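You operate a simulated robot arm through the tools that you are given. There is no shell and no other tool. Be economical: measure what you need, move in short steps, check, and stop when the job is done.

The job below is to be done with a simulated two-armed robot. You get a single attempt, and the scene is never put back.

TASK
Take the cap off the jar that says "test" on the packing end of the packing table and lay it down there.

It is judged by the outcome, as a careful person would: the job done as asked, and still so three seconds after it is handed in. It fails if anything else is knocked over, pushed out of place, dropped, spilled or broken. A push-on lid holds only when it is set on centred and level and pressed home; a screw cap is set on level and turned clockwise until tight.

THE ROBOT
Two 7-joint arms with two-finger parallel grippers on one trunk, on a base that drives. Base frame: it is fixed to the floor where the robot stands at the start and does not move with it; the origin is under the middle of the robot, x ahead of it, y to its left, z up; the surface under the hand at the start is at about z = 80. Units: cm, degrees, N and s.
The left shoulder is at the start at [7, 18.8, 115.5], the right one opposite. With the tool pointing down near the work surface each hand reaches from about 30 to 80 cm from the robot's upright axis, wherever it stands, measured 20 degrees to its own side. Payload 3.91 kg a hand.
The tool frame of a hand sits at the grasp point between the pads (the TCP): z along the fingers, y along the line on which they close. The tips reach 3 cm beyond it. The gripper opens to 11 cm. The fingers are 2 cm wide and 1 cm thick; the gripper's body (4.8 by 11.2 cm) begins 5.5 cm behind the TCP.
Orientation is that of the tool frame in the base frame, as a unit quaternion [w, x, y, z]. With the fingers straight down and closing along the base's y, the tool's x points along the base's -x, its y along +y and its z along -z.

THE INTERFACE
- The arms move only by the tool arm_command. It takes "left_motion", "right_motion" or both (then of equal length, played together; a hand with none holds still); each is a list of rows, each an object (a shift or turn left out is 0, a gripper value left out holds the last) with "xyz": the shift along the base's x, y, z in units of 25 mm (1.0 is 25 mm), a list of three; "delta_rot": the turn, a rotation vector about the base's x, y, z in units of 5 degrees (1.0 is 5 degrees), a list of three; "gripper": the finger opening in cm, from 0 to 11. In form: [{"xyz": [x, y, z], "delta_rot": [rx, ry, rz], "gripper": gripper}, ...]. A call has 1 to 8 rows; each row shifts and turns the commanded pose from where the row before left it. A call with a number of a shift or a turn outside -1 to 1 is refused whole. Each row takes 0.2 s and may step no farther than 5 cm and 8.6 degrees from the row before; otherwise, or with a gripper value out of range, the whole call is refused. A pose out of reach is approached as far as the arm can. The call stops where the force on the tool passes 40 N (or 10 N more than at its start, if that is more) or the arm is blocked; 0.2 s more then pass. Each finger travels about 7.2 cm/s and halts on what it meets, pressing with about 33 N; the grip force reading is that of the motor and also rises with nothing between the fingers. The clock runs only during rows and for 0.2 s after the last one: add rows that do not move to give the fingers time. It gives the time, the measured TCP pose, the force on the tool (base axes), the opening and the grip force at its end, in the units of the frame above (readings bear some noise), with the torque about the TCP (base axes, N m) and any sound that the robot's microphone picked up, and new pictures: "show" is both (left out), scene, wrist or none (wrist: the cameras of the hands that moved).
- Cameras (640 x 400 px; columns grow to the right, rows downward): "scene" is now at [13.17, -3.04, 137.95]; the picture's right is [-0.34, -0.94, -0.00], its down [-0.56, 0.20, -0.80] and it looks along [0.76, -0.27, -0.59] (base axes); focal length 290 px, centre (320, 200). "left" rides on the left gripper at [7.3, -1.7, -10.3] in its tool frame; the picture's right is [0.23, 0.97, 0.00], its down [-0.76, 0.18, -0.62] and it looks along [-0.61, 0.14, 0.78] (tool axes); focal length 222 px, centre (320, 200). "right" rides on the right gripper at [7.2, 1.7, -10.3] in its tool frame; the picture's right is [-0.23, 0.97, 0.00], its down [-0.76, -0.18, -0.62] and it looks along [-0.61, -0.14, 0.78] (tool axes); focal length 222 px, centre (320, 200). There is no depth. A picture from a camera that has moved, and an enlarged one, comes with that camera's place and axes in the base frame and with its lens.
- raise_lower(by): slides the trunk up (or, below 0, down) by that many cm; the arms and the scene camera ride with it, the base frame stays. It gives what a move gives, with no picture.
- base_move(legs): drives the robot by 1 to 6 legs, each [ahead, turn to the left] in cm and degrees, along the robot's own axes; the way and the turn of a leg run together, so that a leg with both is an arc; at most 150 cm and 180 degrees a leg. The arms and the cameras ride along, it lands a little off, and it stops where it bumps. It gives what a move gives, and a new picture of the scene camera.
- aim_head(pan, tilt): turns the head with the scene camera to pan (to the left, within 86 degrees either way) and tilt (down, from -29 to 69), counted from straight ahead of the robot. It gives what a move gives, and a new picture of the scene camera.
- close_up(camera, box): a new picture of the part [left, top, right, bottom] of that camera's present view, enlarged. It takes no simulated time.
- hand_in(): hands the job in; it is judged then, once.

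Work in short steps. Places have to be worked out from the pictures, the camera data and where the tool is seen: move nearer, look again, correct. Check each grasp and each placing, and mend what went wrong. You have 120 turns and 260 pictures in all, those below and enlarged ones among them. Open the grippers and draw the arms clear of the work before you hand the job in, unless the task says otherwise; then end with one line.

The tools are called after ">>>" as name(argument=value, ...) on one line, values as JSON. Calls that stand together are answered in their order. arm_command: Moves the arms, as the interface text tells. Its arguments: {"type":"object","properties":{"left_motion":{"type":"array","items":{"type":"object","properties":{"xyz":{"type":"array","items":{"type":"number"}},"delta_rot":{"type":"array","items":{"type":"number"}},"gripper":{"type":"number"}}}},"right_motion":{"type":"array","items":{"type":"object","properties":{"xyz":{"type":"array","items":{"type":"number"}},"delta_rot":{"type":"array","items":{"type":"number"}},"gripper":{"type":"number"}}}},"show":{"type":"string","enum":["both","scene","wrist","none"]}},"required":[]} The other tools are called the same way: raise_lower (by) slides the trunk up or down; base_move (legs) drives the base; aim_head (pan, tilt) turns the head that bears the scene camera; close_up (camera, box) takes an enlarged picture of a part of a camera's view; hand_in () hands the job in.

At the start:

```text
time_s: 0.0
left_eef_pos: [52.78, 3.54, 116.98]
left_tool_rot: [-0.001, -0.001, 1.0, 0.0]
left_force: [0.1, -0.7, -0.2]
left_moment: [-0.04, 0.02, -0.05]
left_grip_width: 11.01
left_grasp_force: 0.0
right_eef_pos: [47.82, -41.68, 119.82]
right_tool_rot: [0.0, 0.0, 1.0, 0.0]
right_force: [0.1, 0.8, 1.4]
right_moment: [-0.03, -0.01, -0.01]
right_grip_width: 11.02
right_grasp_force: 0.0
trunk travel left (down, up): [-66.5, 27.5]
robot x, y, heading: [-0.18, -0.46, -0.2]
head pan, tilt: [-19.9, 36.4]
```

scene: 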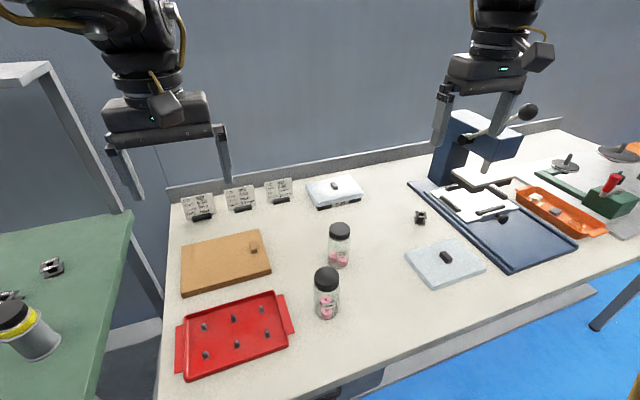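
right: 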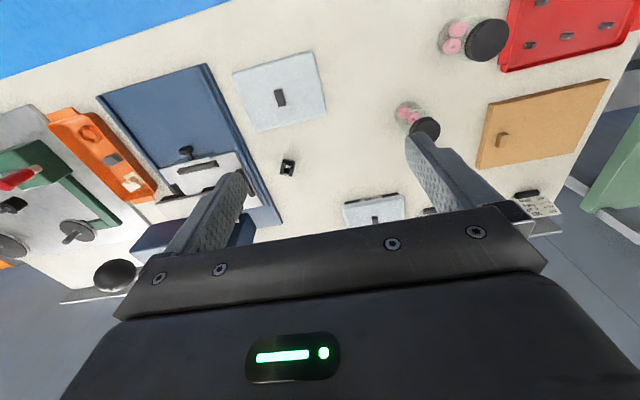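
left: 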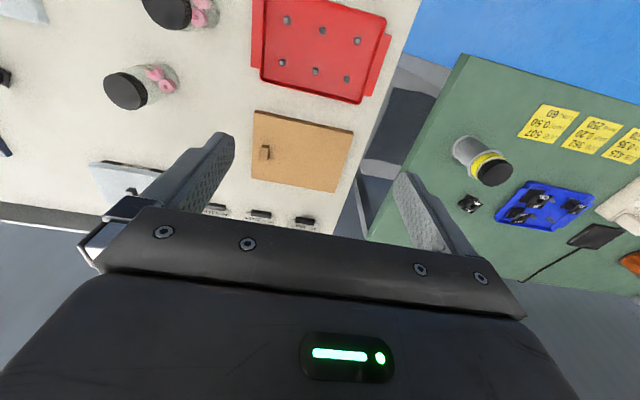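

I see two jars with black caps on the white table; I'll enlarge to read their labels and the signs.

>>> close_up(camera="scene", box=[290, 210, 380, 330])

>>> close_up(camera="scene", box=[170, 165, 380, 225])

>>> aim_head(pan=30, tilt=40)

>>> aim_head(pan=-55, tilt=40)

```text
3.33 times, centred on (335, 270) of scene
camera zoom: at [13.17, -3.04, 137.95], right [-0.34, -0.94, 0.0], down [-0.56, 0.2, -0.8], along [0.76, -0.27, -0.59], focal length 968 px, centre (270, -33)
```

zoom: 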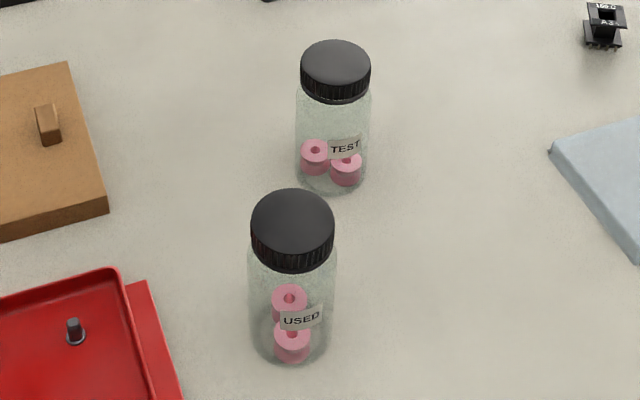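

```text
3.05 times, centred on (275, 195) of scene
camera zoom: at [13.17, -3.04, 137.95], right [-0.34, -0.94, 0.0], down [-0.56, 0.2, -0.8], along [0.76, -0.27, -0.59], focal length 885 px, centre (457, 215)
```

zoom: 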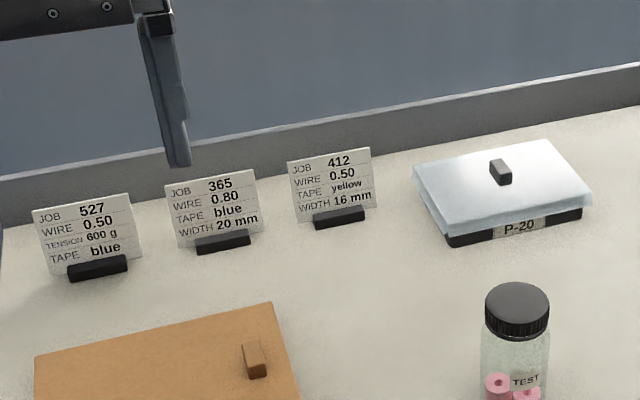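

```text
time_s: 1.2
left_eef_pos: [52.7, 3.44, 116.95]
left_tool_rot: [0.0, -0.001, 1.0, 0.0]
left_force: [-0.4, -0.2, -0.6]
left_moment: [-0.01, -0.02, -0.01]
left_grip_width: 11.0
left_grasp_force: 0.1
right_eef_pos: [47.86, -41.76, 119.96]
right_tool_rot: [0.0, -0.001, 1.0, 0.001]
right_force: [-0.6, 0.2, 0.7]
right_moment: [-0.01, 0.02, 0.03]
right_grip_width: 11.0
right_grasp_force: 0.0
trunk travel left (down, up): [-66.5, 27.5]
robot x, y, heading: [0.06, -0.03, 0.1]
head pan, tilt: [30.0, 40.0]
camera scene: at [12.33, 4.17, 137.41], right [0.5, -0.87, 0.0], down [-0.56, -0.32, -0.77], along [0.66, 0.38, -0.64], focal length 290 px, centre (320, 200)
```

scene: 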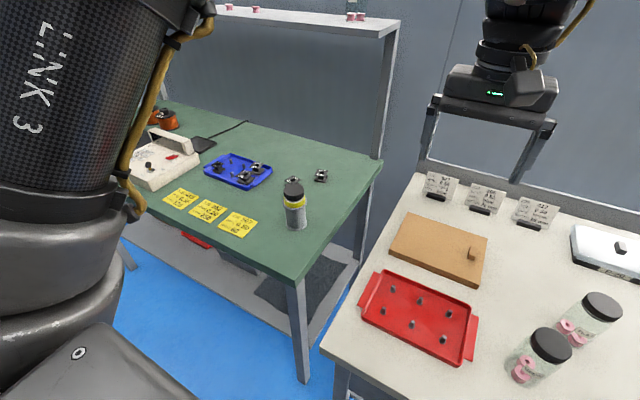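

```text
time_s: 2.8
left_eef_pos: [52.65, 3.47, 116.94]
left_tool_rot: [0.0, -0.002, 1.0, 0.001]
left_force: [-1.0, 0.2, 0.9]
left_moment: [0.01, 0.01, 0.01]
left_grip_width: 10.97
left_grasp_force: 0.0
right_eef_pos: [47.78, -41.8, 119.88]
right_tool_rot: [-0.001, 0.0, 1.0, 0.0]
right_force: [0.7, 0.1, 0.0]
right_moment: [-0.01, 0.04, 0.0]
right_grip_width: 11.02
right_grasp_force: 0.0
trunk travel left (down, up): [-66.5, 27.5]
robot x, y, heading: [-0.13, -0.38, 0.2]
head pan, tilt: [-55.0, 40.0]
camera scene: at [9.84, -7.03, 137.41], right [-0.82, -0.57, 0.0], down [-0.37, 0.53, -0.77], along [0.44, -0.63, -0.64], focal length 290 px, centre (320, 200)
```

scene: 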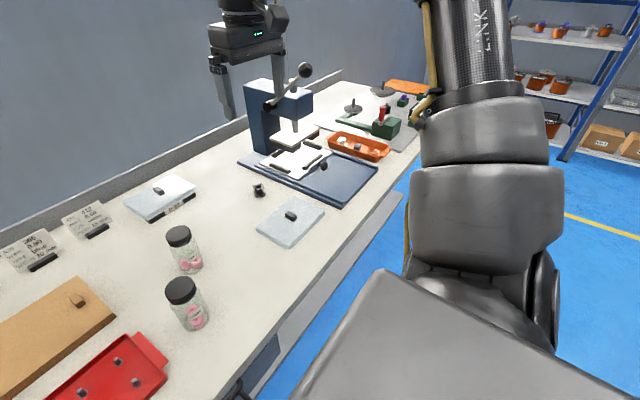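

The TEST jar is the farther one, at about (60.5, -25), with its cap top near z≈91.5. The USED jar is at about (48, -17). I'll turn the robot right so the jar is straight ahead and both arms can reach it.

>>> base_move(legs=[[0, -20]])

>>> aim_head(pan=0, tilt=42)

>>> close_up(camera="scene", box=[240, 120, 400, 220])

```text
time_s: 4.2
left_eef_pos: [50.8, -14.57, 116.94]
left_tool_rot: [-0.002, 0.172, 0.985, 0.0]
left_force: [0.2, 0.7, -0.1]
left_moment: [0.03, 0.02, 0.02]
left_grip_width: 11.02
left_grasp_force: 0.1
right_eef_pos: [30.71, -55.43, 119.94]
right_tool_rot: [0.0, 0.173, 0.985, 0.0]
right_force: [-0.1, 0.3, 0.8]
right_moment: [0.02, 0.04, -0.01]
right_grip_width: 11.01
right_grasp_force: 0.1
trunk travel left (down, up): [-66.5, 27.5]
robot x, y, heading: [0.29, -0.13, -20.0]
head pan, tilt: [-55.0, 40.0]
camera scene: at [6.91, -9.91, 137.41], right [-0.97, -0.26, 0.0], down [-0.17, 0.62, -0.77], along [0.2, -0.74, -0.64], focal length 290 px, centre (320, 200)
```

scene: 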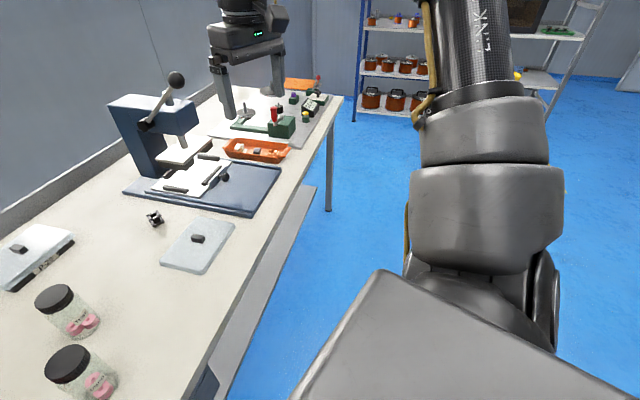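

```text
time_s: 5.5
left_eef_pos: [50.74, -14.7, 117.03]
left_tool_rot: [0.001, 0.172, 0.985, 0.0]
left_force: [0.6, -0.6, -0.2]
left_moment: [-0.01, 0.0, -0.03]
left_grip_width: 11.0
left_grasp_force: 0.1
right_eef_pos: [30.65, -55.54, 119.76]
right_tool_rot: [0.001, 0.173, 0.985, 0.0]
right_force: [-0.4, -0.7, 0.5]
right_moment: [-0.01, 0.01, 0.02]
right_grip_width: 11.0
right_grasp_force: 0.0
trunk travel left (down, up): [-66.5, 27.5]
robot x, y, heading: [-0.17, 0.04, -19.8]
head pan, tilt: [0.0, 42.0]
camera scene: at [12.5, -4.65, 137.11], right [-0.34, -0.94, 0.0], down [-0.63, 0.23, -0.74], along [0.7, -0.25, -0.67], focal length 290 px, centre (320, 200)
```

scene: 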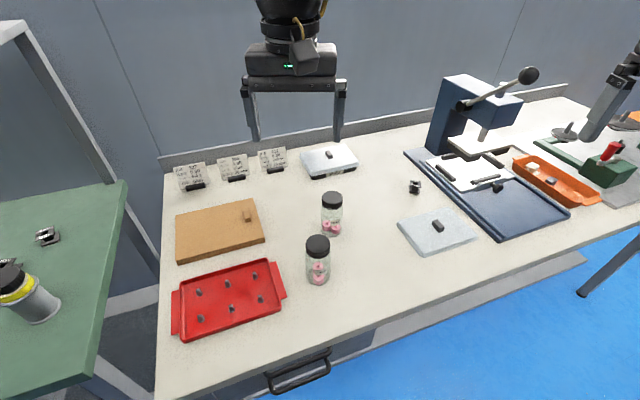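

```text
4.00 times, centred on (320, 170) of scene
camera zoom: at [12.5, -4.65, 137.11], right [-0.34, -0.94, 0.0], down [-0.63, 0.23, -0.74], along [0.7, -0.25, -0.67], focal length 1162 px, centre (320, 320)
```

zoom: 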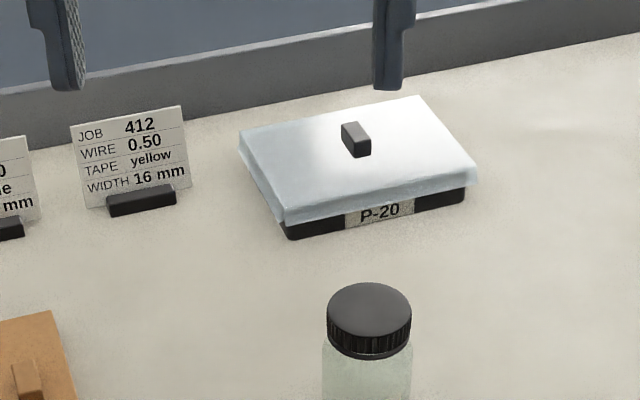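

The estimate holds: the cap centre is near (60.5, -25). The right hand will hold the jar body from the -y side, with its camera up and the fingers nearly horizontal. I'll turn it in stages, well above the table.

>>> arm_command(right_motion=[{"xyz": [0.5, 0.1, 0], "delta_rot": [0.987, 0.691, -0.824]}, {"xyz": [0.5, 0.1, 0], "delta_rot": [0.987, 0.691, -0.824]}, {"xyz": [0.5, 0.1, 0], "delta_rot": [0.987, 0.691, -0.824]}, {"xyz": [0.5, 0.1, 0], "delta_rot": [0.987, 0.691, -0.824]}, {"xyz": [0.5, 0.1, 0], "delta_rot": [0.987, 0.691, -0.824]}, {"xyz": [0.5, 0.1, 0], "delta_rot": [0.987, 0.691, -0.824]}, {"xyz": [0.5, 0.1, 0], "delta_rot": [0.987, 0.691, -0.824]}], show="scene")

>>> arm_command(right_motion=[{"xyz": [0.5, 0.1, 0], "delta_rot": [0.987, 0.691, -0.824]}, {"xyz": [0.5, 0.1, 0], "delta_rot": [0.987, 0.691, -0.824]}, {"xyz": [0.5, 0.1, 0], "delta_rot": [0.987, 0.691, -0.824]}, {"xyz": [0.5, 0.1, 0], "delta_rot": [0.987, 0.691, -0.824]}, {"xyz": [0.5, 0.1, 0], "delta_rot": [0.987, 0.691, -0.824]}, {"xyz": [0.5, 0.1, 0], "delta_rot": [0.987, 0.691, -0.824]}, {"xyz": [0.5, 0.1, 0], "delta_rot": [0.987, 0.691, -0.824]}])

```text
time_s: 7.1
left_eef_pos: [50.83, -14.6, 117.08]
left_tool_rot: [0.0, 0.171, 0.985, 0.0]
left_force: [-0.4, 0.5, 0.1]
left_moment: [0.01, -0.02, 0.0]
left_grip_width: 11.0
left_grasp_force: 0.1
right_eef_pos: [31.39, -50.37, 112.88]
right_tool_rot: [-0.198, 0.354, 0.891, 0.202]
right_force: [0.6, 0.6, 0.2]
right_moment: [0.01, -0.03, 0.0]
right_grip_width: 11.01
right_grasp_force: 0.0
right hand out of reach, approached as far as the arm can: row 1, 2, 3, 4, 5, 6, 7
trunk travel left (down, up): [-66.5, 27.5]
robot x, y, heading: [0.17, 0.09, -19.9]
head pan, tilt: [0.0, 42.0]
camera scene: at [12.49, -4.6, 137.12], right [-0.34, -0.94, 0.0], down [-0.63, 0.23, -0.74], along [0.7, -0.25, -0.67], focal length 290 px, centre (320, 200)
```

scene: 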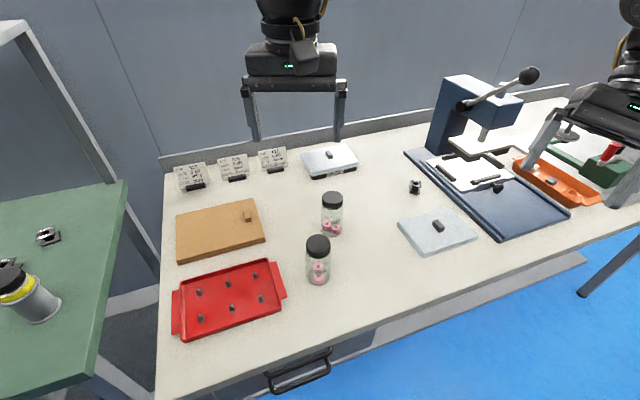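

```text
time_s: 8.7
left_eef_pos: [50.94, -14.7, 117.01]
left_tool_rot: [-0.002, 0.172, 0.985, 0.0]
left_force: [-0.4, -0.8, -0.1]
left_moment: [0.05, -0.01, 0.0]
left_grip_width: 11.01
left_grasp_force: 0.0
right_eef_pos: [39.83, -48.05, 112.72]
right_tool_rot: [-0.35, 0.533, 0.671, 0.377]
right_force: [0.0, -0.8, -0.4]
right_moment: [0.06, 0.05, 0.01]
right_grip_width: 10.98
right_grasp_force: 0.0
right hand out of reach, approached as far as the arm can: row 1, 2, 3, 6, 7
trunk travel left (down, up): [-66.5, 27.5]
robot x, y, heading: [0.13, 0.1, -19.7]
head pan, tilt: [0.0, 42.0]
camera scene: at [12.63, -4.7, 137.1], right [-0.34, -0.94, 0.0], down [-0.63, 0.23, -0.74], along [0.7, -0.25, -0.67], focal length 290 px, centre (320, 200)
camera right: at [40.86, -53.74, 124.12], right [1.0, 0.04, -0.07], down [0.01, -0.92, -0.39], along [-0.08, 0.39, -0.92], focal length 222 px, centre (320, 200)
```

scene: 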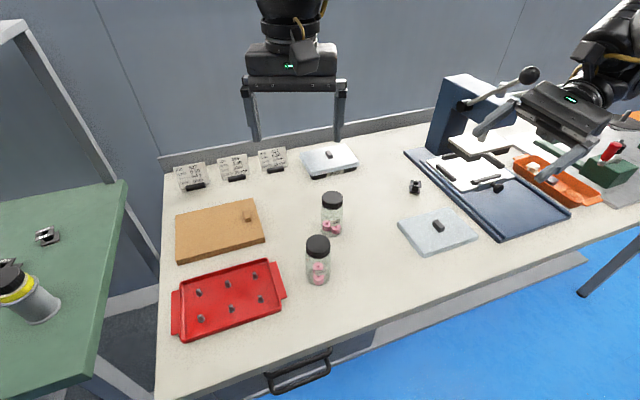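
right: 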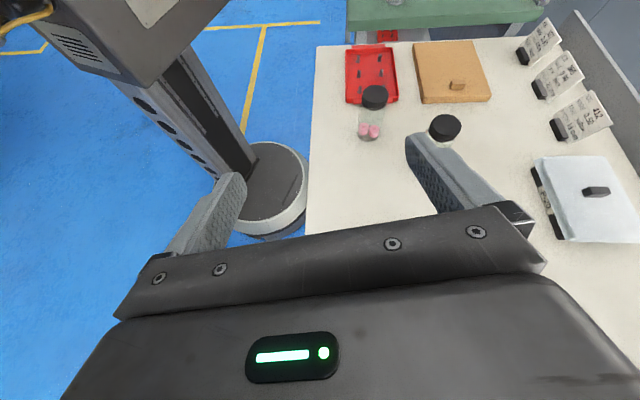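

The orientation is nearly there, but this spot is too cramped for the arm. I'll move the hand ahead and down toward the work, where the commanded orientation should be reachable.

>>> arm_command(right_motion=[{"xyz": [0.7, 0, -0.6]}, {"xyz": [0.7, 0, -0.6]}, {"xyz": [0.7, 0, -0.6]}, {"xyz": [0.7, 0, -0.6]}, {"xyz": [0.7, 0, -0.6]}, {"xyz": [0.7, 0, -0.6]}, {"xyz": [0, 0, 0]}])

```text
time_s: 10.3
left_eef_pos: [50.73, -14.58, 116.97]
left_tool_rot: [0.0, 0.171, 0.985, 0.0]
left_force: [-0.6, 0.0, -0.1]
left_moment: [0.03, 0.0, -0.04]
left_grip_width: 11.02
left_grasp_force: 0.1
right_eef_pos: [42.03, -47.29, 106.4]
right_tool_rot: [-0.351, 0.532, 0.673, 0.375]
right_force: [-0.3, 0.2, -0.7]
right_moment: [0.0, 0.02, -0.02]
right_grip_width: 11.01
right_grasp_force: 0.1
right hand out of reach, approached as far as the arm can: row 1, 2, 3, 4, 5, 6
trunk travel left (down, up): [-66.5, 27.5]
robot x, y, heading: [0.13, 0.34, -19.8]
head pan, tilt: [0.0, 42.0]
camera scene: at [12.52, -4.61, 137.11], right [-0.34, -0.94, 0.0], down [-0.63, 0.23, -0.74], along [0.7, -0.25, -0.67], focal length 290 px, centre (320, 200)
camera right: at [43.06, -52.86, 117.93], right [1.0, 0.04, -0.07], down [0.01, -0.92, -0.39], along [-0.08, 0.39, -0.92], focal length 222 px, centre (320, 200)
```

scene: 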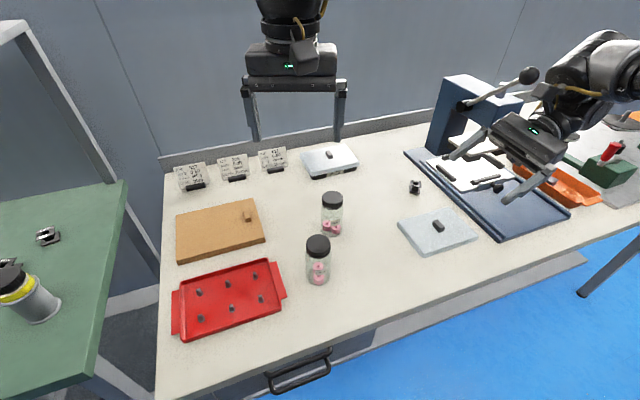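
right: 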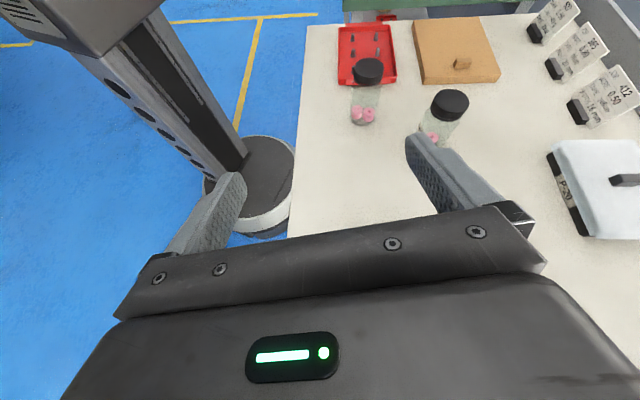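

The wrist sits far right and the arm is stretched to its limit. I'll drive ahead 10 cm (the table edge is at x≈34), with both hands well above everything.

>>> base_move(legs=[[10, 0]])

>>> arm_command(right_motion=[{"xyz": [0, 0, 0]}, {"xyz": [0, 0, 0]}], show="wrist")

```text
time_s: 11.5
left_eef_pos: [59.61, -18.0, 116.9]
left_tool_rot: [0.0, 0.173, 0.985, 0.001]
left_force: [-0.4, 0.2, 0.1]
left_moment: [-0.02, -0.01, 0.02]
left_grip_width: 11.0
left_grasp_force: 0.1
right_eef_pos: [50.64, -50.59, 106.48]
right_tool_rot: [-0.353, 0.534, 0.671, 0.374]
right_force: [-0.1, 0.3, -0.3]
right_moment: [0.0, -0.02, 0.0]
right_grip_width: 10.97
right_grasp_force: 0.0
trunk travel left (down, up): [-66.5, 27.5]
robot x, y, heading: [8.84, -3.35, -20.2]
head pan, tilt: [0.0, 42.0]
stopped in leg 1: the robot was blocked; the commanded pose is now the measured one
camera scene: at [21.4, -7.78, 137.1], right [-0.34, -0.94, 0.0], down [-0.63, 0.23, -0.74], along [0.7, -0.25, -0.67], focal length 290 px, centre (320, 200)
```

scene: 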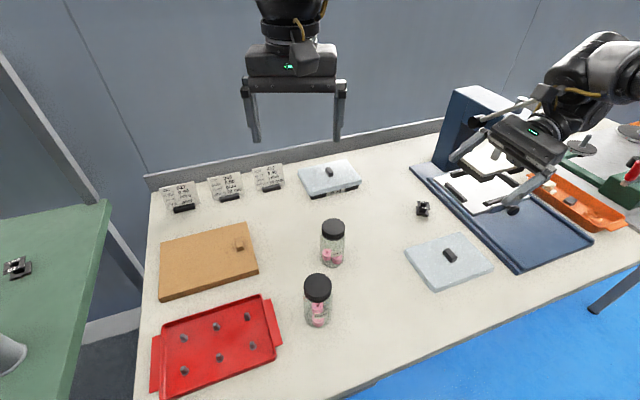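

```text
time_s: 12.1
left_eef_pos: [59.68, -17.95, 116.78]
left_tool_rot: [-0.001, 0.173, 0.985, 0.0]
left_force: [-0.1, -0.3, 0.1]
left_moment: [0.02, 0.01, -0.05]
left_grip_width: 11.01
left_grasp_force: 0.0
right_eef_pos: [50.49, -50.47, 106.44]
right_tool_rot: [-0.353, 0.535, 0.671, 0.373]
right_force: [0.1, -0.2, 0.1]
right_moment: [-0.02, -0.01, 0.0]
right_grip_width: 11.02
right_grasp_force: 0.0
trunk travel left (down, up): [-66.5, 27.5]
robot x, y, heading: [8.71, -3.4, -20.2]
head pan, tilt: [0.0, 42.0]
camera right: at [51.63, -56.06, 117.77], right [1.0, 0.04, -0.08], down [0.01, -0.92, -0.39], along [-0.09, 0.39, -0.92], focal length 222 px, centre (320, 200)
```

right: 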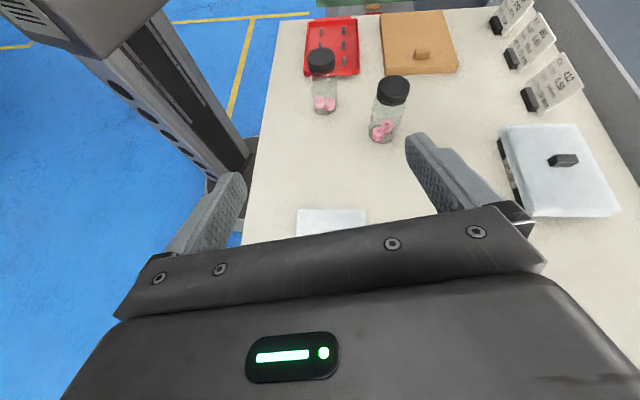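

The base touched something at x≈8.8, which is fine. The jar is again found at (60.6, -24.6). Next I level the right hand toward +y and bring it down beside the jar at a distance.

>>> arm_command(right_motion=[{"xyz": [0.5, 0.2, -0.6], "delta_rot": [0.45, 0.18, -0.215]}, {"xyz": [0.5, 0.2, -0.6], "delta_rot": [0.45, 0.18, -0.215]}, {"xyz": [0.5, 0.2, -0.6], "delta_rot": [0.45, 0.18, -0.215]}, {"xyz": [0.5, 0.2, -0.6], "delta_rot": [0.45, 0.18, -0.215]}, {"xyz": [0.5, 0.2, -0.6], "delta_rot": [0.45, 0.18, -0.215]}, {"xyz": [0.5, 0.2, -0.6], "delta_rot": [0.45, 0.18, -0.215]}, {"xyz": [0.5, 0.2, -0.6], "delta_rot": [0.45, 0.18, -0.215]}, {"xyz": [0.5, 0.2, -0.6], "delta_rot": [0.45, 0.18, -0.215]}])

```text
time_s: 13.2
left_eef_pos: [59.61, -18.03, 116.86]
left_tool_rot: [-0.001, 0.173, 0.985, 0.001]
left_force: [0.4, 0.2, -1.3]
left_moment: [0.02, -0.01, 0.0]
left_grip_width: 11.0
left_grasp_force: 0.0
right_eef_pos: [49.37, -51.51, 107.96]
right_tool_rot: [-0.4, 0.544, 0.608, 0.417]
right_force: [5.3, 21.9, -5.7]
right_moment: [-2.15, 0.73, 0.56]
right_grip_width: 10.98
right_grasp_force: 0.0
right hand out of reach, approached as far as the arm can: row 1, 2, 3, 4, 5
trunk travel left (down, up): [-66.5, 27.5]
robot x, y, heading: [8.66, -3.11, -20.0]
head pan, tilt: [0.0, 42.0]
stopped in row 5 (right hand): the force on the tool passed its limit at 92 N (the readings are from after the stop); the commanded pose is now the measured one
camera scene: at [21.3, -7.87, 137.11], right [-0.34, -0.94, 0.0], down [-0.63, 0.23, -0.74], along [0.7, -0.25, -0.67], focal length 290 px, centre (320, 200)
camera right: at [50.72, -58.82, 118.33], right [0.99, -0.02, -0.14], down [-0.09, -0.85, -0.52], along [-0.11, 0.53, -0.84], focal length 222 px, centre (320, 200)
```

scene: 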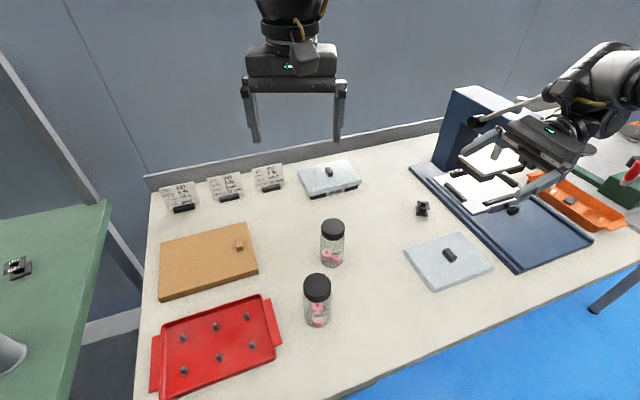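
right: 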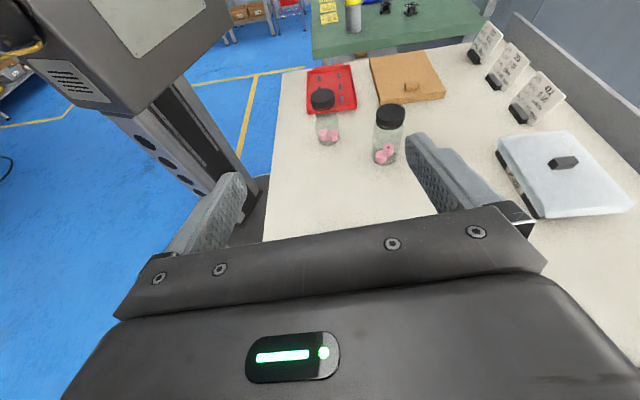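

The right hand hit something, perhaps the press lever. I'll look closer.

>>> close_up(camera="scene", box=[420, 40, 640, 220])

```text
2.22 times, centred on (530, 130) of scene
camera zoom: at [21.3, -7.87, 137.11], right [-0.34, -0.94, 0.0], down [-0.63, 0.23, -0.74], along [0.7, -0.25, -0.67], focal length 645 px, centre (-147, 356)
```

zoom: 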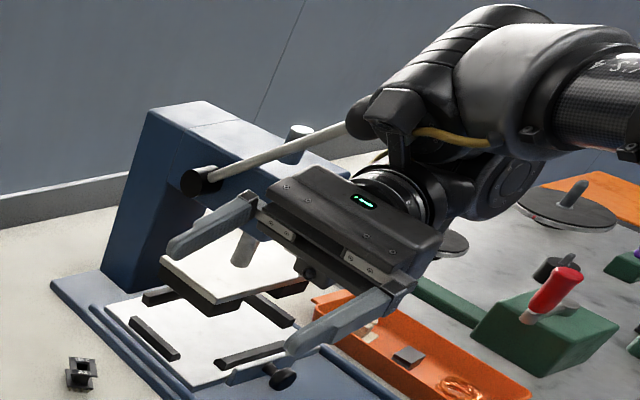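

The wrist met the press lever's knob, so the right side is obstructed. I'll draw the right hand straight back toward the robot, away from the lever.

>>> arm_command(right_motion=[{"xyz": [-0.5, -0.1, 0]}, {"xyz": [-0.7, -0.1, 0]}, {"xyz": [-0.7, 0, 0]}, {"xyz": [-0.7, 0, 0]}, {"xyz": [-0.7, 0, 0]}], show="scene")

```text
time_s: 13.5
left_eef_pos: [59.58, -18.01, 116.88]
left_tool_rot: [0.0, 0.172, 0.985, 0.0]
left_force: [0.3, 0.0, -0.4]
left_moment: [0.01, 0.0, -0.01]
left_grip_width: 11.0
left_grasp_force: 0.0
right_eef_pos: [49.07, -51.54, 108.03]
right_tool_rot: [-0.401, 0.547, 0.606, 0.415]
right_force: [-2.1, 9.1, -5.9]
right_moment: [-0.68, -0.17, -0.14]
right_grip_width: 10.98
right_grasp_force: 0.0
trunk travel left (down, up): [-66.5, 27.5]
robot x, y, heading: [8.61, -3.12, -20.1]
head pan, tilt: [0.0, 42.0]
stopped in row 1 (right hand): the force on the tool passed its limit at 60 N (the readings are from after the stop); the commanded pose is now the measured one
camera scene: at [21.27, -7.84, 137.12], right [-0.34, -0.94, 0.0], down [-0.63, 0.23, -0.74], along [0.7, -0.25, -0.67], focal length 290 px, centre (320, 200)
```

scene: 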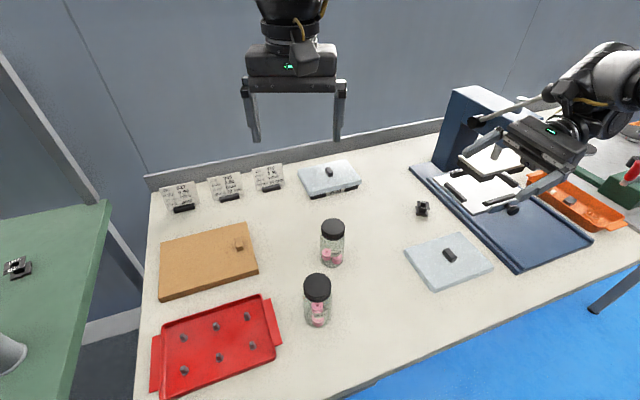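

The push on the hand is toward +y, so the obstacle is behind it on the -y side. I'll move gently toward +y.

>>> arm_command(right_motion=[{"xyz": [0, 0.3, 0]}, {"xyz": [0, 0.4, 0]}, {"xyz": [0, 0.4, 0]}, {"xyz": [-0.2, 0.4, 0]}, {"xyz": [-0.2, 0.4, 0]}], show="scene")

>>> close_up(camera="scene", box=[420, 40, 640, 220])

```text
time_s: 14.7
left_eef_pos: [59.49, -17.96, 116.92]
left_tool_rot: [-0.001, 0.173, 0.985, 0.001]
left_force: [-0.2, 1.1, 0.2]
left_moment: [-0.02, 0.0, 0.0]
left_grip_width: 11.0
left_grasp_force: 0.1
right_eef_pos: [48.87, -49.93, 108.4]
right_tool_rot: [-0.403, 0.546, 0.606, 0.414]
right_force: [0.7, -0.5, 1.3]
right_moment: [0.0, 0.02, 0.01]
right_grip_width: 11.02
right_grasp_force: 0.2
right hand out of reach, approached as far as the arm can: row 2, 3, 4, 5
trunk travel left (down, up): [-66.5, 27.5]
robot x, y, heading: [8.68, -3.08, -20.2]
head pan, tilt: [0.0, 42.0]
camera scene: at [21.3, -7.84, 137.11], right [-0.34, -0.94, 0.0], down [-0.63, 0.23, -0.74], along [0.7, -0.25, -0.67], focal length 290 px, centre (320, 200)
```

scene: 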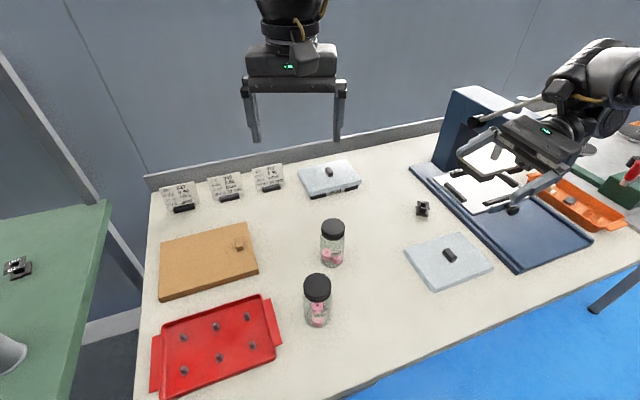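

```text
2.22 times, centred on (530, 130) of scene
camera zoom: at [21.3, -7.84, 137.11], right [-0.34, -0.94, 0.0], down [-0.63, 0.23, -0.74], along [0.7, -0.25, -0.67], focal length 645 px, centre (-147, 356)
```

zoom: 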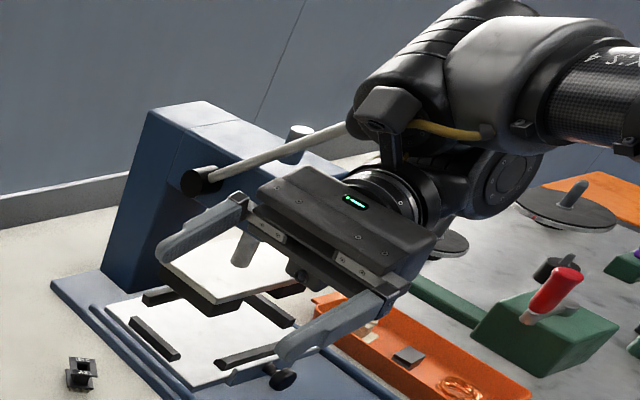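

The hand is free again with force near zero. Now I back it toward the robot and untwist it slightly toward pointing down.

>>> arm_command(right_motion=[{"xyz": [-0.5, 0.1, 0]}, {"xyz": [-0.6, 0, 0], "delta_rot": [-0.5, -0.3, 0.4]}, {"xyz": [-0.6, 0, 0], "delta_rot": [-0.5, -0.3, 0.4]}, {"xyz": [-0.6, 0, 0], "delta_rot": [-0.7, -0.5, 0.6]}, {"xyz": [-0.6, 0, 0], "delta_rot": [-0.7, -0.5, 0.6]}, {"xyz": [-0.3, 0, 0], "delta_rot": [-0.7, -0.5, 0.6]}], show="scene")

```text
time_s: 16.1
left_eef_pos: [59.54, -18.02, 116.9]
left_tool_rot: [0.0, 0.172, 0.985, 0.0]
left_force: [0.2, 0.4, -0.5]
left_moment: [-0.05, 0.04, 0.0]
left_grip_width: 11.01
left_grasp_force: 0.0
right_eef_pos: [41.16, -50.24, 108.71]
right_tool_rot: [-0.31, 0.485, 0.748, 0.329]
right_force: [-0.8, -0.1, -0.2]
right_moment: [0.02, 0.0, 0.01]
right_grip_width: 11.0
right_grasp_force: 0.0
right hand out of reach, approached as far as the arm can: row 1
trunk travel left (down, up): [-66.5, 27.5]
robot x, y, heading: [8.86, -2.89, -20.0]
head pan, tilt: [0.0, 42.0]
camera scene: at [21.28, -7.77, 137.11], right [-0.34, -0.94, 0.0], down [-0.63, 0.23, -0.74], along [0.7, -0.26, -0.67], focal length 290 px, centre (320, 200)
```

scene: 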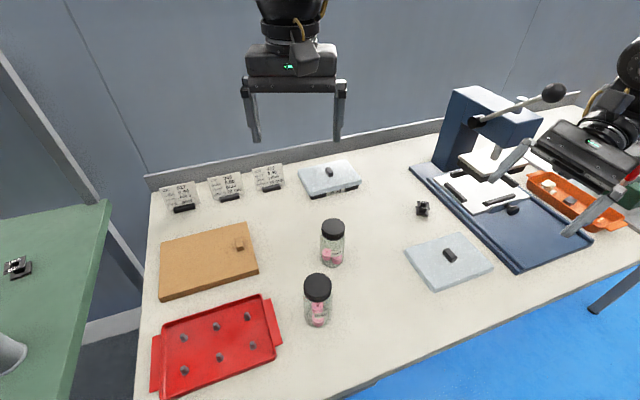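

The lever knob triangulates to (58, -69, 115) in views before and after, so it hasn't moved. I'll return the right hand to pointing down and swap the roles: the left hand holds the jar from the clear +y side and the right unscrews from above.

>>> arm_command(right_motion=[{"xyz": [0, 0.1, 0.1], "delta_rot": [-0.927, -0.608, 0.854]}, {"xyz": [0, 0.1, 0.1], "delta_rot": [-0.927, -0.608, 0.854]}, {"xyz": [0, 0.1, 0.1], "delta_rot": [-0.927, -0.608, 0.854]}, {"xyz": [0, 0.1, 0.1], "delta_rot": [-0.927, -0.608, 0.854]}, {"xyz": [0, 0.1, 0.1], "delta_rot": [-0.927, -0.608, 0.854]}], show="none")

>>> arm_command(right_motion=[{"xyz": [0, 0.1, 0.1], "delta_rot": [-0.927, -0.608, 0.854]}, {"xyz": [0, 0.1, 0.1], "delta_rot": [-0.927, -0.608, 0.854]}, {"xyz": [0, 0.1, 0.1], "delta_rot": [-0.927, -0.608, 0.854]}, {"xyz": [0, 0.1, 0.1], "delta_rot": [-0.927, -0.608, 0.854]}, {"xyz": [0, 0.1, 0.1], "delta_rot": [-0.927, -0.608, 0.854]}], show="scene")

```text
time_s: 17.3
left_eef_pos: [59.5, -17.87, 116.86]
left_tool_rot: [-0.001, 0.173, 0.985, 0.0]
left_force: [0.8, 0.1, -0.6]
left_moment: [0.0, 0.0, -0.02]
left_grip_width: 11.01
left_grasp_force: 0.1
right_eef_pos: [41.28, -48.88, 109.91]
right_tool_rot: [-0.162, 0.343, 0.909, 0.172]
right_force: [0.5, -0.2, 0.3]
right_moment: [-0.01, 0.03, 0.03]
right_grip_width: 11.01
right_grasp_force: 0.1
trunk travel left (down, up): [-66.5, 27.5]
robot x, y, heading: [8.54, -3.2, -20.1]
head pan, tilt: [0.0, 42.0]
```

```text
time_s: 18.5
left_eef_pos: [59.41, -17.97, 116.81]
left_tool_rot: [-0.001, 0.173, 0.985, 0.0]
left_force: [0.0, -0.1, -0.2]
left_moment: [0.01, 0.0, 0.02]
left_grip_width: 10.99
left_grasp_force: 0.0
right_eef_pos: [41.23, -47.77, 111.22]
right_tool_rot: [0.001, 0.171, 0.985, -0.001]
right_force: [0.1, -0.4, -0.3]
right_moment: [0.0, -0.01, -0.02]
right_grip_width: 10.96
right_grasp_force: 0.2
trunk travel left (down, up): [-66.5, 27.5]
robot x, y, heading: [9.02, -3.14, -20.2]
head pan, tilt: [0.0, 42.0]
camera scene: at [21.25, -7.75, 137.12], right [-0.34, -0.94, 0.0], down [-0.63, 0.23, -0.74], along [0.7, -0.26, -0.67], focal length 290 px, centre (320, 200)
```

scene: 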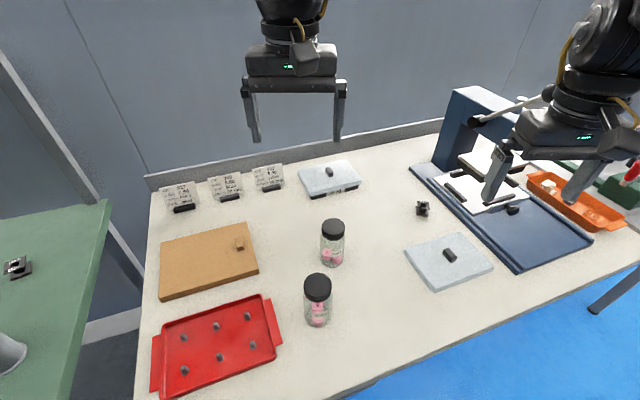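

Both hands are in free space. I'll back off a touch and turn to heading 0.

>>> base_move(legs=[[-2, 0], [0, 20]])

```text
time_s: 20.3
left_eef_pos: [59.75, 0.88, 116.79]
left_tool_rot: [-0.001, -0.001, 1.0, 0.0]
left_force: [-0.5, 0.3, 0.1]
left_moment: [-0.01, 0.01, 0.03]
left_grip_width: 10.98
left_grasp_force: 0.0
right_eef_pos: [52.66, -33.38, 111.12]
right_tool_rot: [0.001, -0.003, 1.0, -0.002]
right_force: [-0.3, -0.2, -0.1]
right_moment: [0.01, -0.01, 0.03]
right_grip_width: 11.01
right_grasp_force: 0.1
trunk travel left (down, up): [-66.5, 27.5]
robot x, y, heading: [6.9, -2.27, -0.0]
head pan, tilt: [0.0, 42.0]
camera scene: at [20.29, -2.68, 137.11], right [0.0, -1.0, 0.0], down [-0.67, 0.0, -0.74], along [0.74, 0.0, -0.67], focal length 290 px, centre (320, 200)
```

scene: 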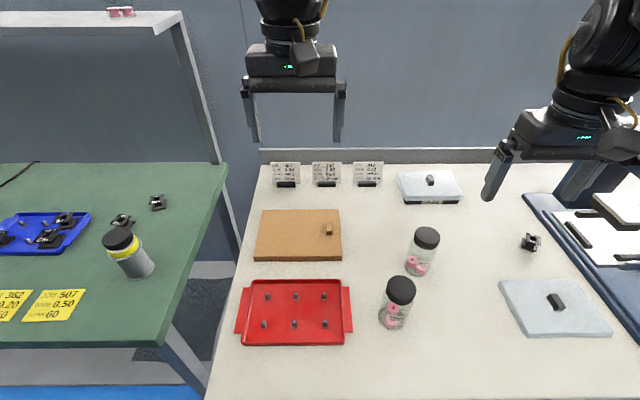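

Clear layout now. I turn the left hand to point toward -y (tilted 15° down, camera up), staying high.

>>> arm_command(left_motion=[{"xyz": [-0.1, 0, 0], "delta_rot": [-0.726, 0.726, 0.946]}, {"xyz": [-0.1, 0, 0], "delta_rot": [-0.726, 0.726, 0.946]}, {"xyz": [-0.1, 0, 0], "delta_rot": [-0.726, 0.726, 0.946]}, {"xyz": [-0.1, 0, 0], "delta_rot": [-0.726, 0.726, 0.946]}, {"xyz": [-0.1, 0, -0.1], "delta_rot": [-0.726, 0.726, 0.946]}, {"xyz": [0, 0, -0.1], "delta_rot": [-0.726, 0.726, 0.946]}, {"xyz": [0, 0, -0.1], "delta_rot": [-0.726, 0.726, 0.946]}, {"xyz": [0, 0, -0.1], "delta_rot": [-0.726, 0.726, 0.946]}], show="scene")

>>> arm_command(left_motion=[{"xyz": [0, 0, -0.1], "delta_rot": [-0.726, 0.726, 0.946]}, {"xyz": [0, 0, -0.1], "delta_rot": [-0.726, 0.726, 0.946]}, {"xyz": [0, 0, -0.1], "delta_rot": [-0.726, 0.726, 0.946]}, {"xyz": [0, 0, -0.1], "delta_rot": [-0.726, 0.726, 0.946]}, {"xyz": [0, 0, -0.1], "delta_rot": [-0.726, 0.726, 0.946]}, {"xyz": [0, 0, -0.1], "delta_rot": [-0.726, 0.726, 0.946]}, {"xyz": [0, 0, -0.1], "delta_rot": [-0.726, 0.726, 0.946]}, {"xyz": [0, 0, -0.1], "delta_rot": [-0.726, 0.726, 0.946]}])

```text
time_s: 22.1
left_eef_pos: [58.6, 1.24, 115.9]
left_tool_rot: [-0.246, -0.318, 0.882, -0.244]
left_force: [-0.1, 0.2, -0.2]
left_moment: [-0.01, -0.03, -0.01]
left_grip_width: 11.0
left_grasp_force: 0.0
right_eef_pos: [52.69, -33.16, 111.23]
right_tool_rot: [-0.002, -0.002, 1.0, -0.002]
right_force: [0.1, -0.6, -0.4]
right_moment: [-0.03, 0.0, 0.01]
right_grip_width: 11.02
right_grasp_force: 0.1
trunk travel left (down, up): [-66.5, 27.5]
robot x, y, heading: [7.17, -2.15, 0.1]
head pan, tilt: [0.0, 42.0]
camera scene: at [20.3, -2.4, 137.11], right [0.0, -1.0, 0.0], down [-0.67, 0.0, -0.74], along [0.74, 0.0, -0.67], focal length 290 px, centre (320, 200)
```

scene: 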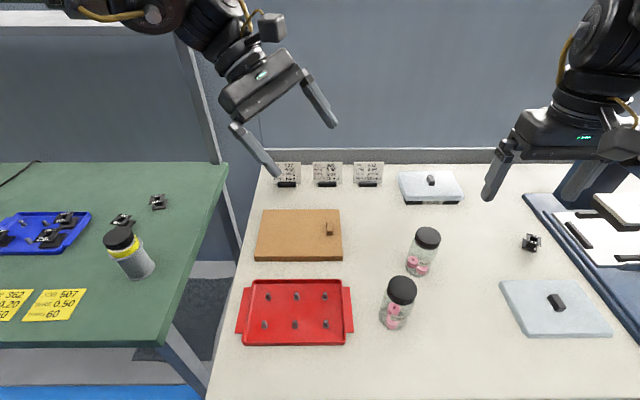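

```text
time_s: 23.9
left_eef_pos: [58.42, 1.07, 113.82]
left_tool_rot: [0.432, 0.561, -0.56, 0.43]
left_force: [-0.7, 0.2, -0.2]
left_moment: [0.02, -0.01, 0.0]
left_grip_width: 11.0
left_grasp_force: 0.0
right_eef_pos: [52.74, -33.17, 111.21]
right_tool_rot: [0.0, -0.004, 1.0, -0.002]
right_force: [-0.4, 0.1, -0.2]
right_moment: [-0.02, 0.03, 0.01]
right_grip_width: 10.99
right_grasp_force: 0.0
trunk travel left (down, up): [-66.5, 27.5]
robot x, y, heading: [7.03, -2.52, 0.0]
head pan, tilt: [0.0, 42.0]
camera scene: at [20.24, -2.49, 137.12], right [0.0, -1.0, 0.0], down [-0.67, 0.0, -0.74], along [0.74, 0.0, -0.67], focal length 290 px, centre (320, 200)
camera left: at [60.16, 9.36, 123.56], right [-0.97, -0.06, 0.22], down [-0.18, 0.8, -0.58], along [-0.14, -0.6, -0.79], focal length 222 px, centre (320, 200)
```

scene: 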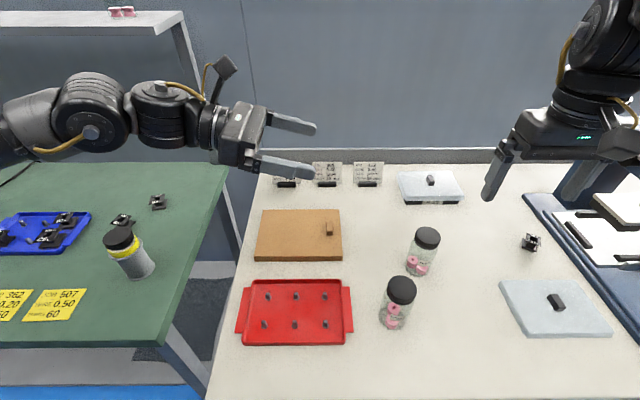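
left: 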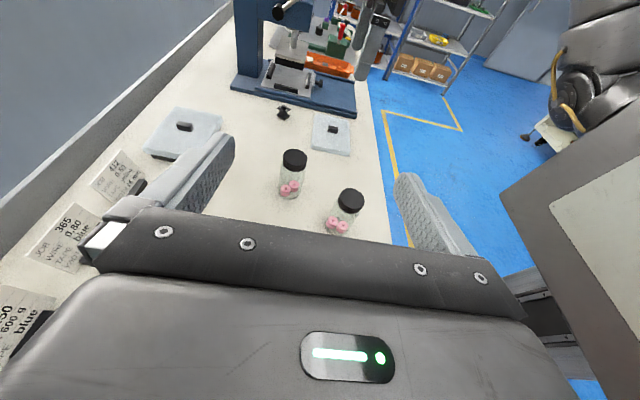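

The left hand is oriented exactly as wanted, and its camera puts the jar at (60.3, -25). I move it to the pre-grasp line in two stages, watching the forearm over the green table.

>>> arm_command(left_motion=[{"xyz": [0.2, -0.9, 0]}, {"xyz": [0.2, -0.9, 0]}, {"xyz": [0.2, -0.9, 0]}, {"xyz": [0.2, -0.9, -0.5]}, {"xyz": [0, -0.8, -0.8]}, {"xyz": [0, 0, -0.8]}, {"xyz": [0, 0, -0.8]}, {"xyz": [0, 0, -0.8]}])

```text
time_s: 25.7
left_eef_pos: [60.43, -10.01, 104.63]
left_tool_rot: [-0.432, -0.56, 0.561, -0.43]
left_force: [0.4, 0.1, 0.2]
left_moment: [0.03, 0.0, -0.01]
left_grip_width: 10.98
left_grasp_force: 0.0
right_eef_pos: [52.79, -33.23, 111.09]
right_tool_rot: [0.0, -0.003, 1.0, -0.001]
right_force: [0.2, 1.0, 0.5]
right_moment: [-0.01, -0.05, 0.02]
right_grip_width: 10.98
right_grasp_force: 0.1
trunk travel left (down, up): [-66.5, 27.5]
robot x, y, heading: [6.87, -2.15, -0.1]
head pan, tilt: [0.0, 42.0]
camera scene: at [20.27, -2.55, 137.11], right [0.0, -1.0, 0.0], down [-0.67, 0.0, -0.74], along [0.74, 0.0, -0.67], focal length 290 px, centre (320, 200)
camera left: at [62.12, -1.76, 114.25], right [-0.97, -0.06, 0.22], down [-0.18, 0.8, -0.58], along [-0.14, -0.6, -0.79], focal length 222 px, centre (320, 200)
```

scene: 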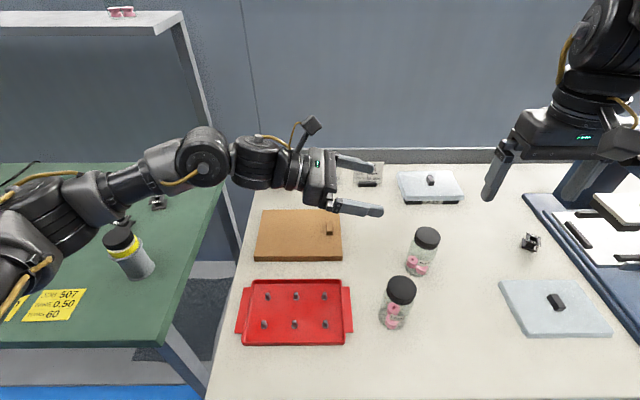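
left: 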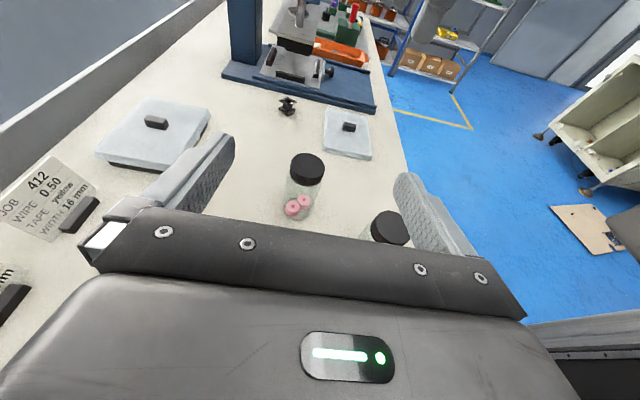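

The forearm now passes above the yellow-banded jar on the green table; I check its clearance.

>>> aim_head(pan=40, tilt=35)

```text
time_s: 26.8
left_eef_pos: [60.54, -10.03, 104.52]
left_tool_rot: [-0.432, -0.561, 0.561, -0.429]
left_force: [-0.5, 0.4, 0.2]
left_moment: [0.03, 0.0, -0.05]
left_grip_width: 10.99
left_grasp_force: 0.1
right_eef_pos: [52.65, -33.27, 111.21]
right_tool_rot: [0.0, -0.003, 1.0, -0.001]
right_force: [-1.3, -0.3, -0.2]
right_moment: [0.01, 0.0, 0.03]
right_grip_width: 11.0
right_grasp_force: 0.1
trunk travel left (down, up): [-66.5, 27.5]
robot x, y, heading: [6.62, -2.2, 0.1]
head pan, tilt: [40.0, 35.0]
camera scene: at [18.64, 3.1, 138.16], right [0.64, -0.77, 0.0], down [-0.44, -0.37, -0.82], along [0.63, 0.53, -0.57], focal length 290 px, centre (320, 200)
```

scene: 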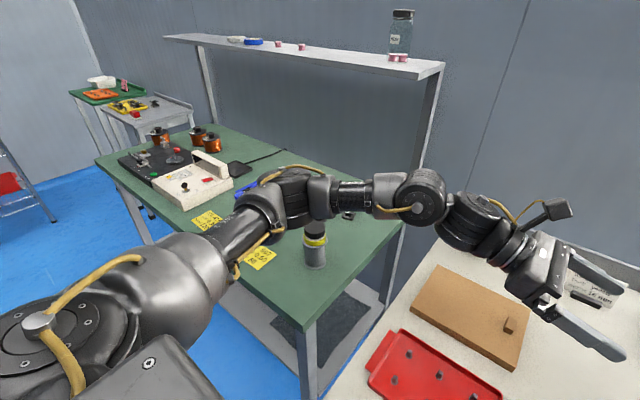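

The elbow hovers just above the yellow-banded jar. I'll raise the trunk so the elbow stays higher, and then lower only the hand.

>>> raise_lower(by=14)

>>> arm_command(left_motion=[{"xyz": [0, 0, -0.9]}, {"xyz": [0, 0, -0.9]}, {"xyz": [0, 0, -0.9]}, {"xyz": [0, 0, -0.9]}, {"xyz": [0, 0, -0.9]}, {"xyz": [0, 0, -0.9]}], show="scene")

```text
time_s: 28.5
left_eef_pos: [60.49, -10.1, 118.56]
left_tool_rot: [0.432, 0.561, -0.56, 0.43]
left_force: [0.2, 0.1, 0.4]
left_moment: [-0.01, 0.02, 0.01]
left_grip_width: 10.96
left_grasp_force: 0.0
right_eef_pos: [52.6, -33.3, 125.14]
right_tool_rot: [-0.001, -0.002, 1.0, -0.002]
right_force: [0.1, 0.2, 0.0]
right_moment: [0.03, 0.02, 0.0]
right_grip_width: 11.03
right_grasp_force: 0.0
trunk travel left (down, up): [-80.5, 13.5]
robot x, y, heading: [7.07, -2.32, -0.1]
head pan, tilt: [40.0, 35.0]
```

```text
time_s: 29.9
left_eef_pos: [60.52, -10.04, 105.0]
left_tool_rot: [0.431, 0.561, -0.56, 0.43]
left_force: [-0.6, 0.4, -0.4]
left_moment: [0.01, 0.0, 0.02]
left_grip_width: 11.02
left_grasp_force: 0.1
right_eef_pos: [52.74, -33.2, 125.07]
right_tool_rot: [0.001, -0.003, 1.0, -0.002]
right_force: [-0.4, 0.5, -0.8]
right_moment: [0.02, 0.02, 0.04]
right_grip_width: 11.0
right_grasp_force: 0.1
trunk travel left (down, up): [-80.5, 13.5]
robot x, y, heading: [7.09, -2.54, -0.0]
head pan, tilt: [40.0, 35.0]
camera scene: at [18.66, 3.11, 152.16], right [0.64, -0.77, 0.0], down [-0.44, -0.37, -0.82], along [0.63, 0.53, -0.57], focal length 290 px, centre (320, 200)
```

scene: 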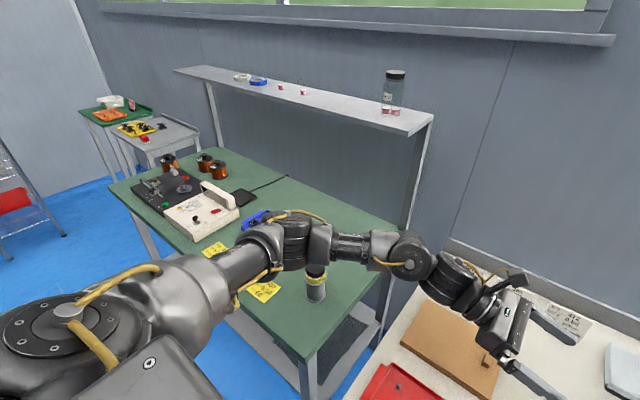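

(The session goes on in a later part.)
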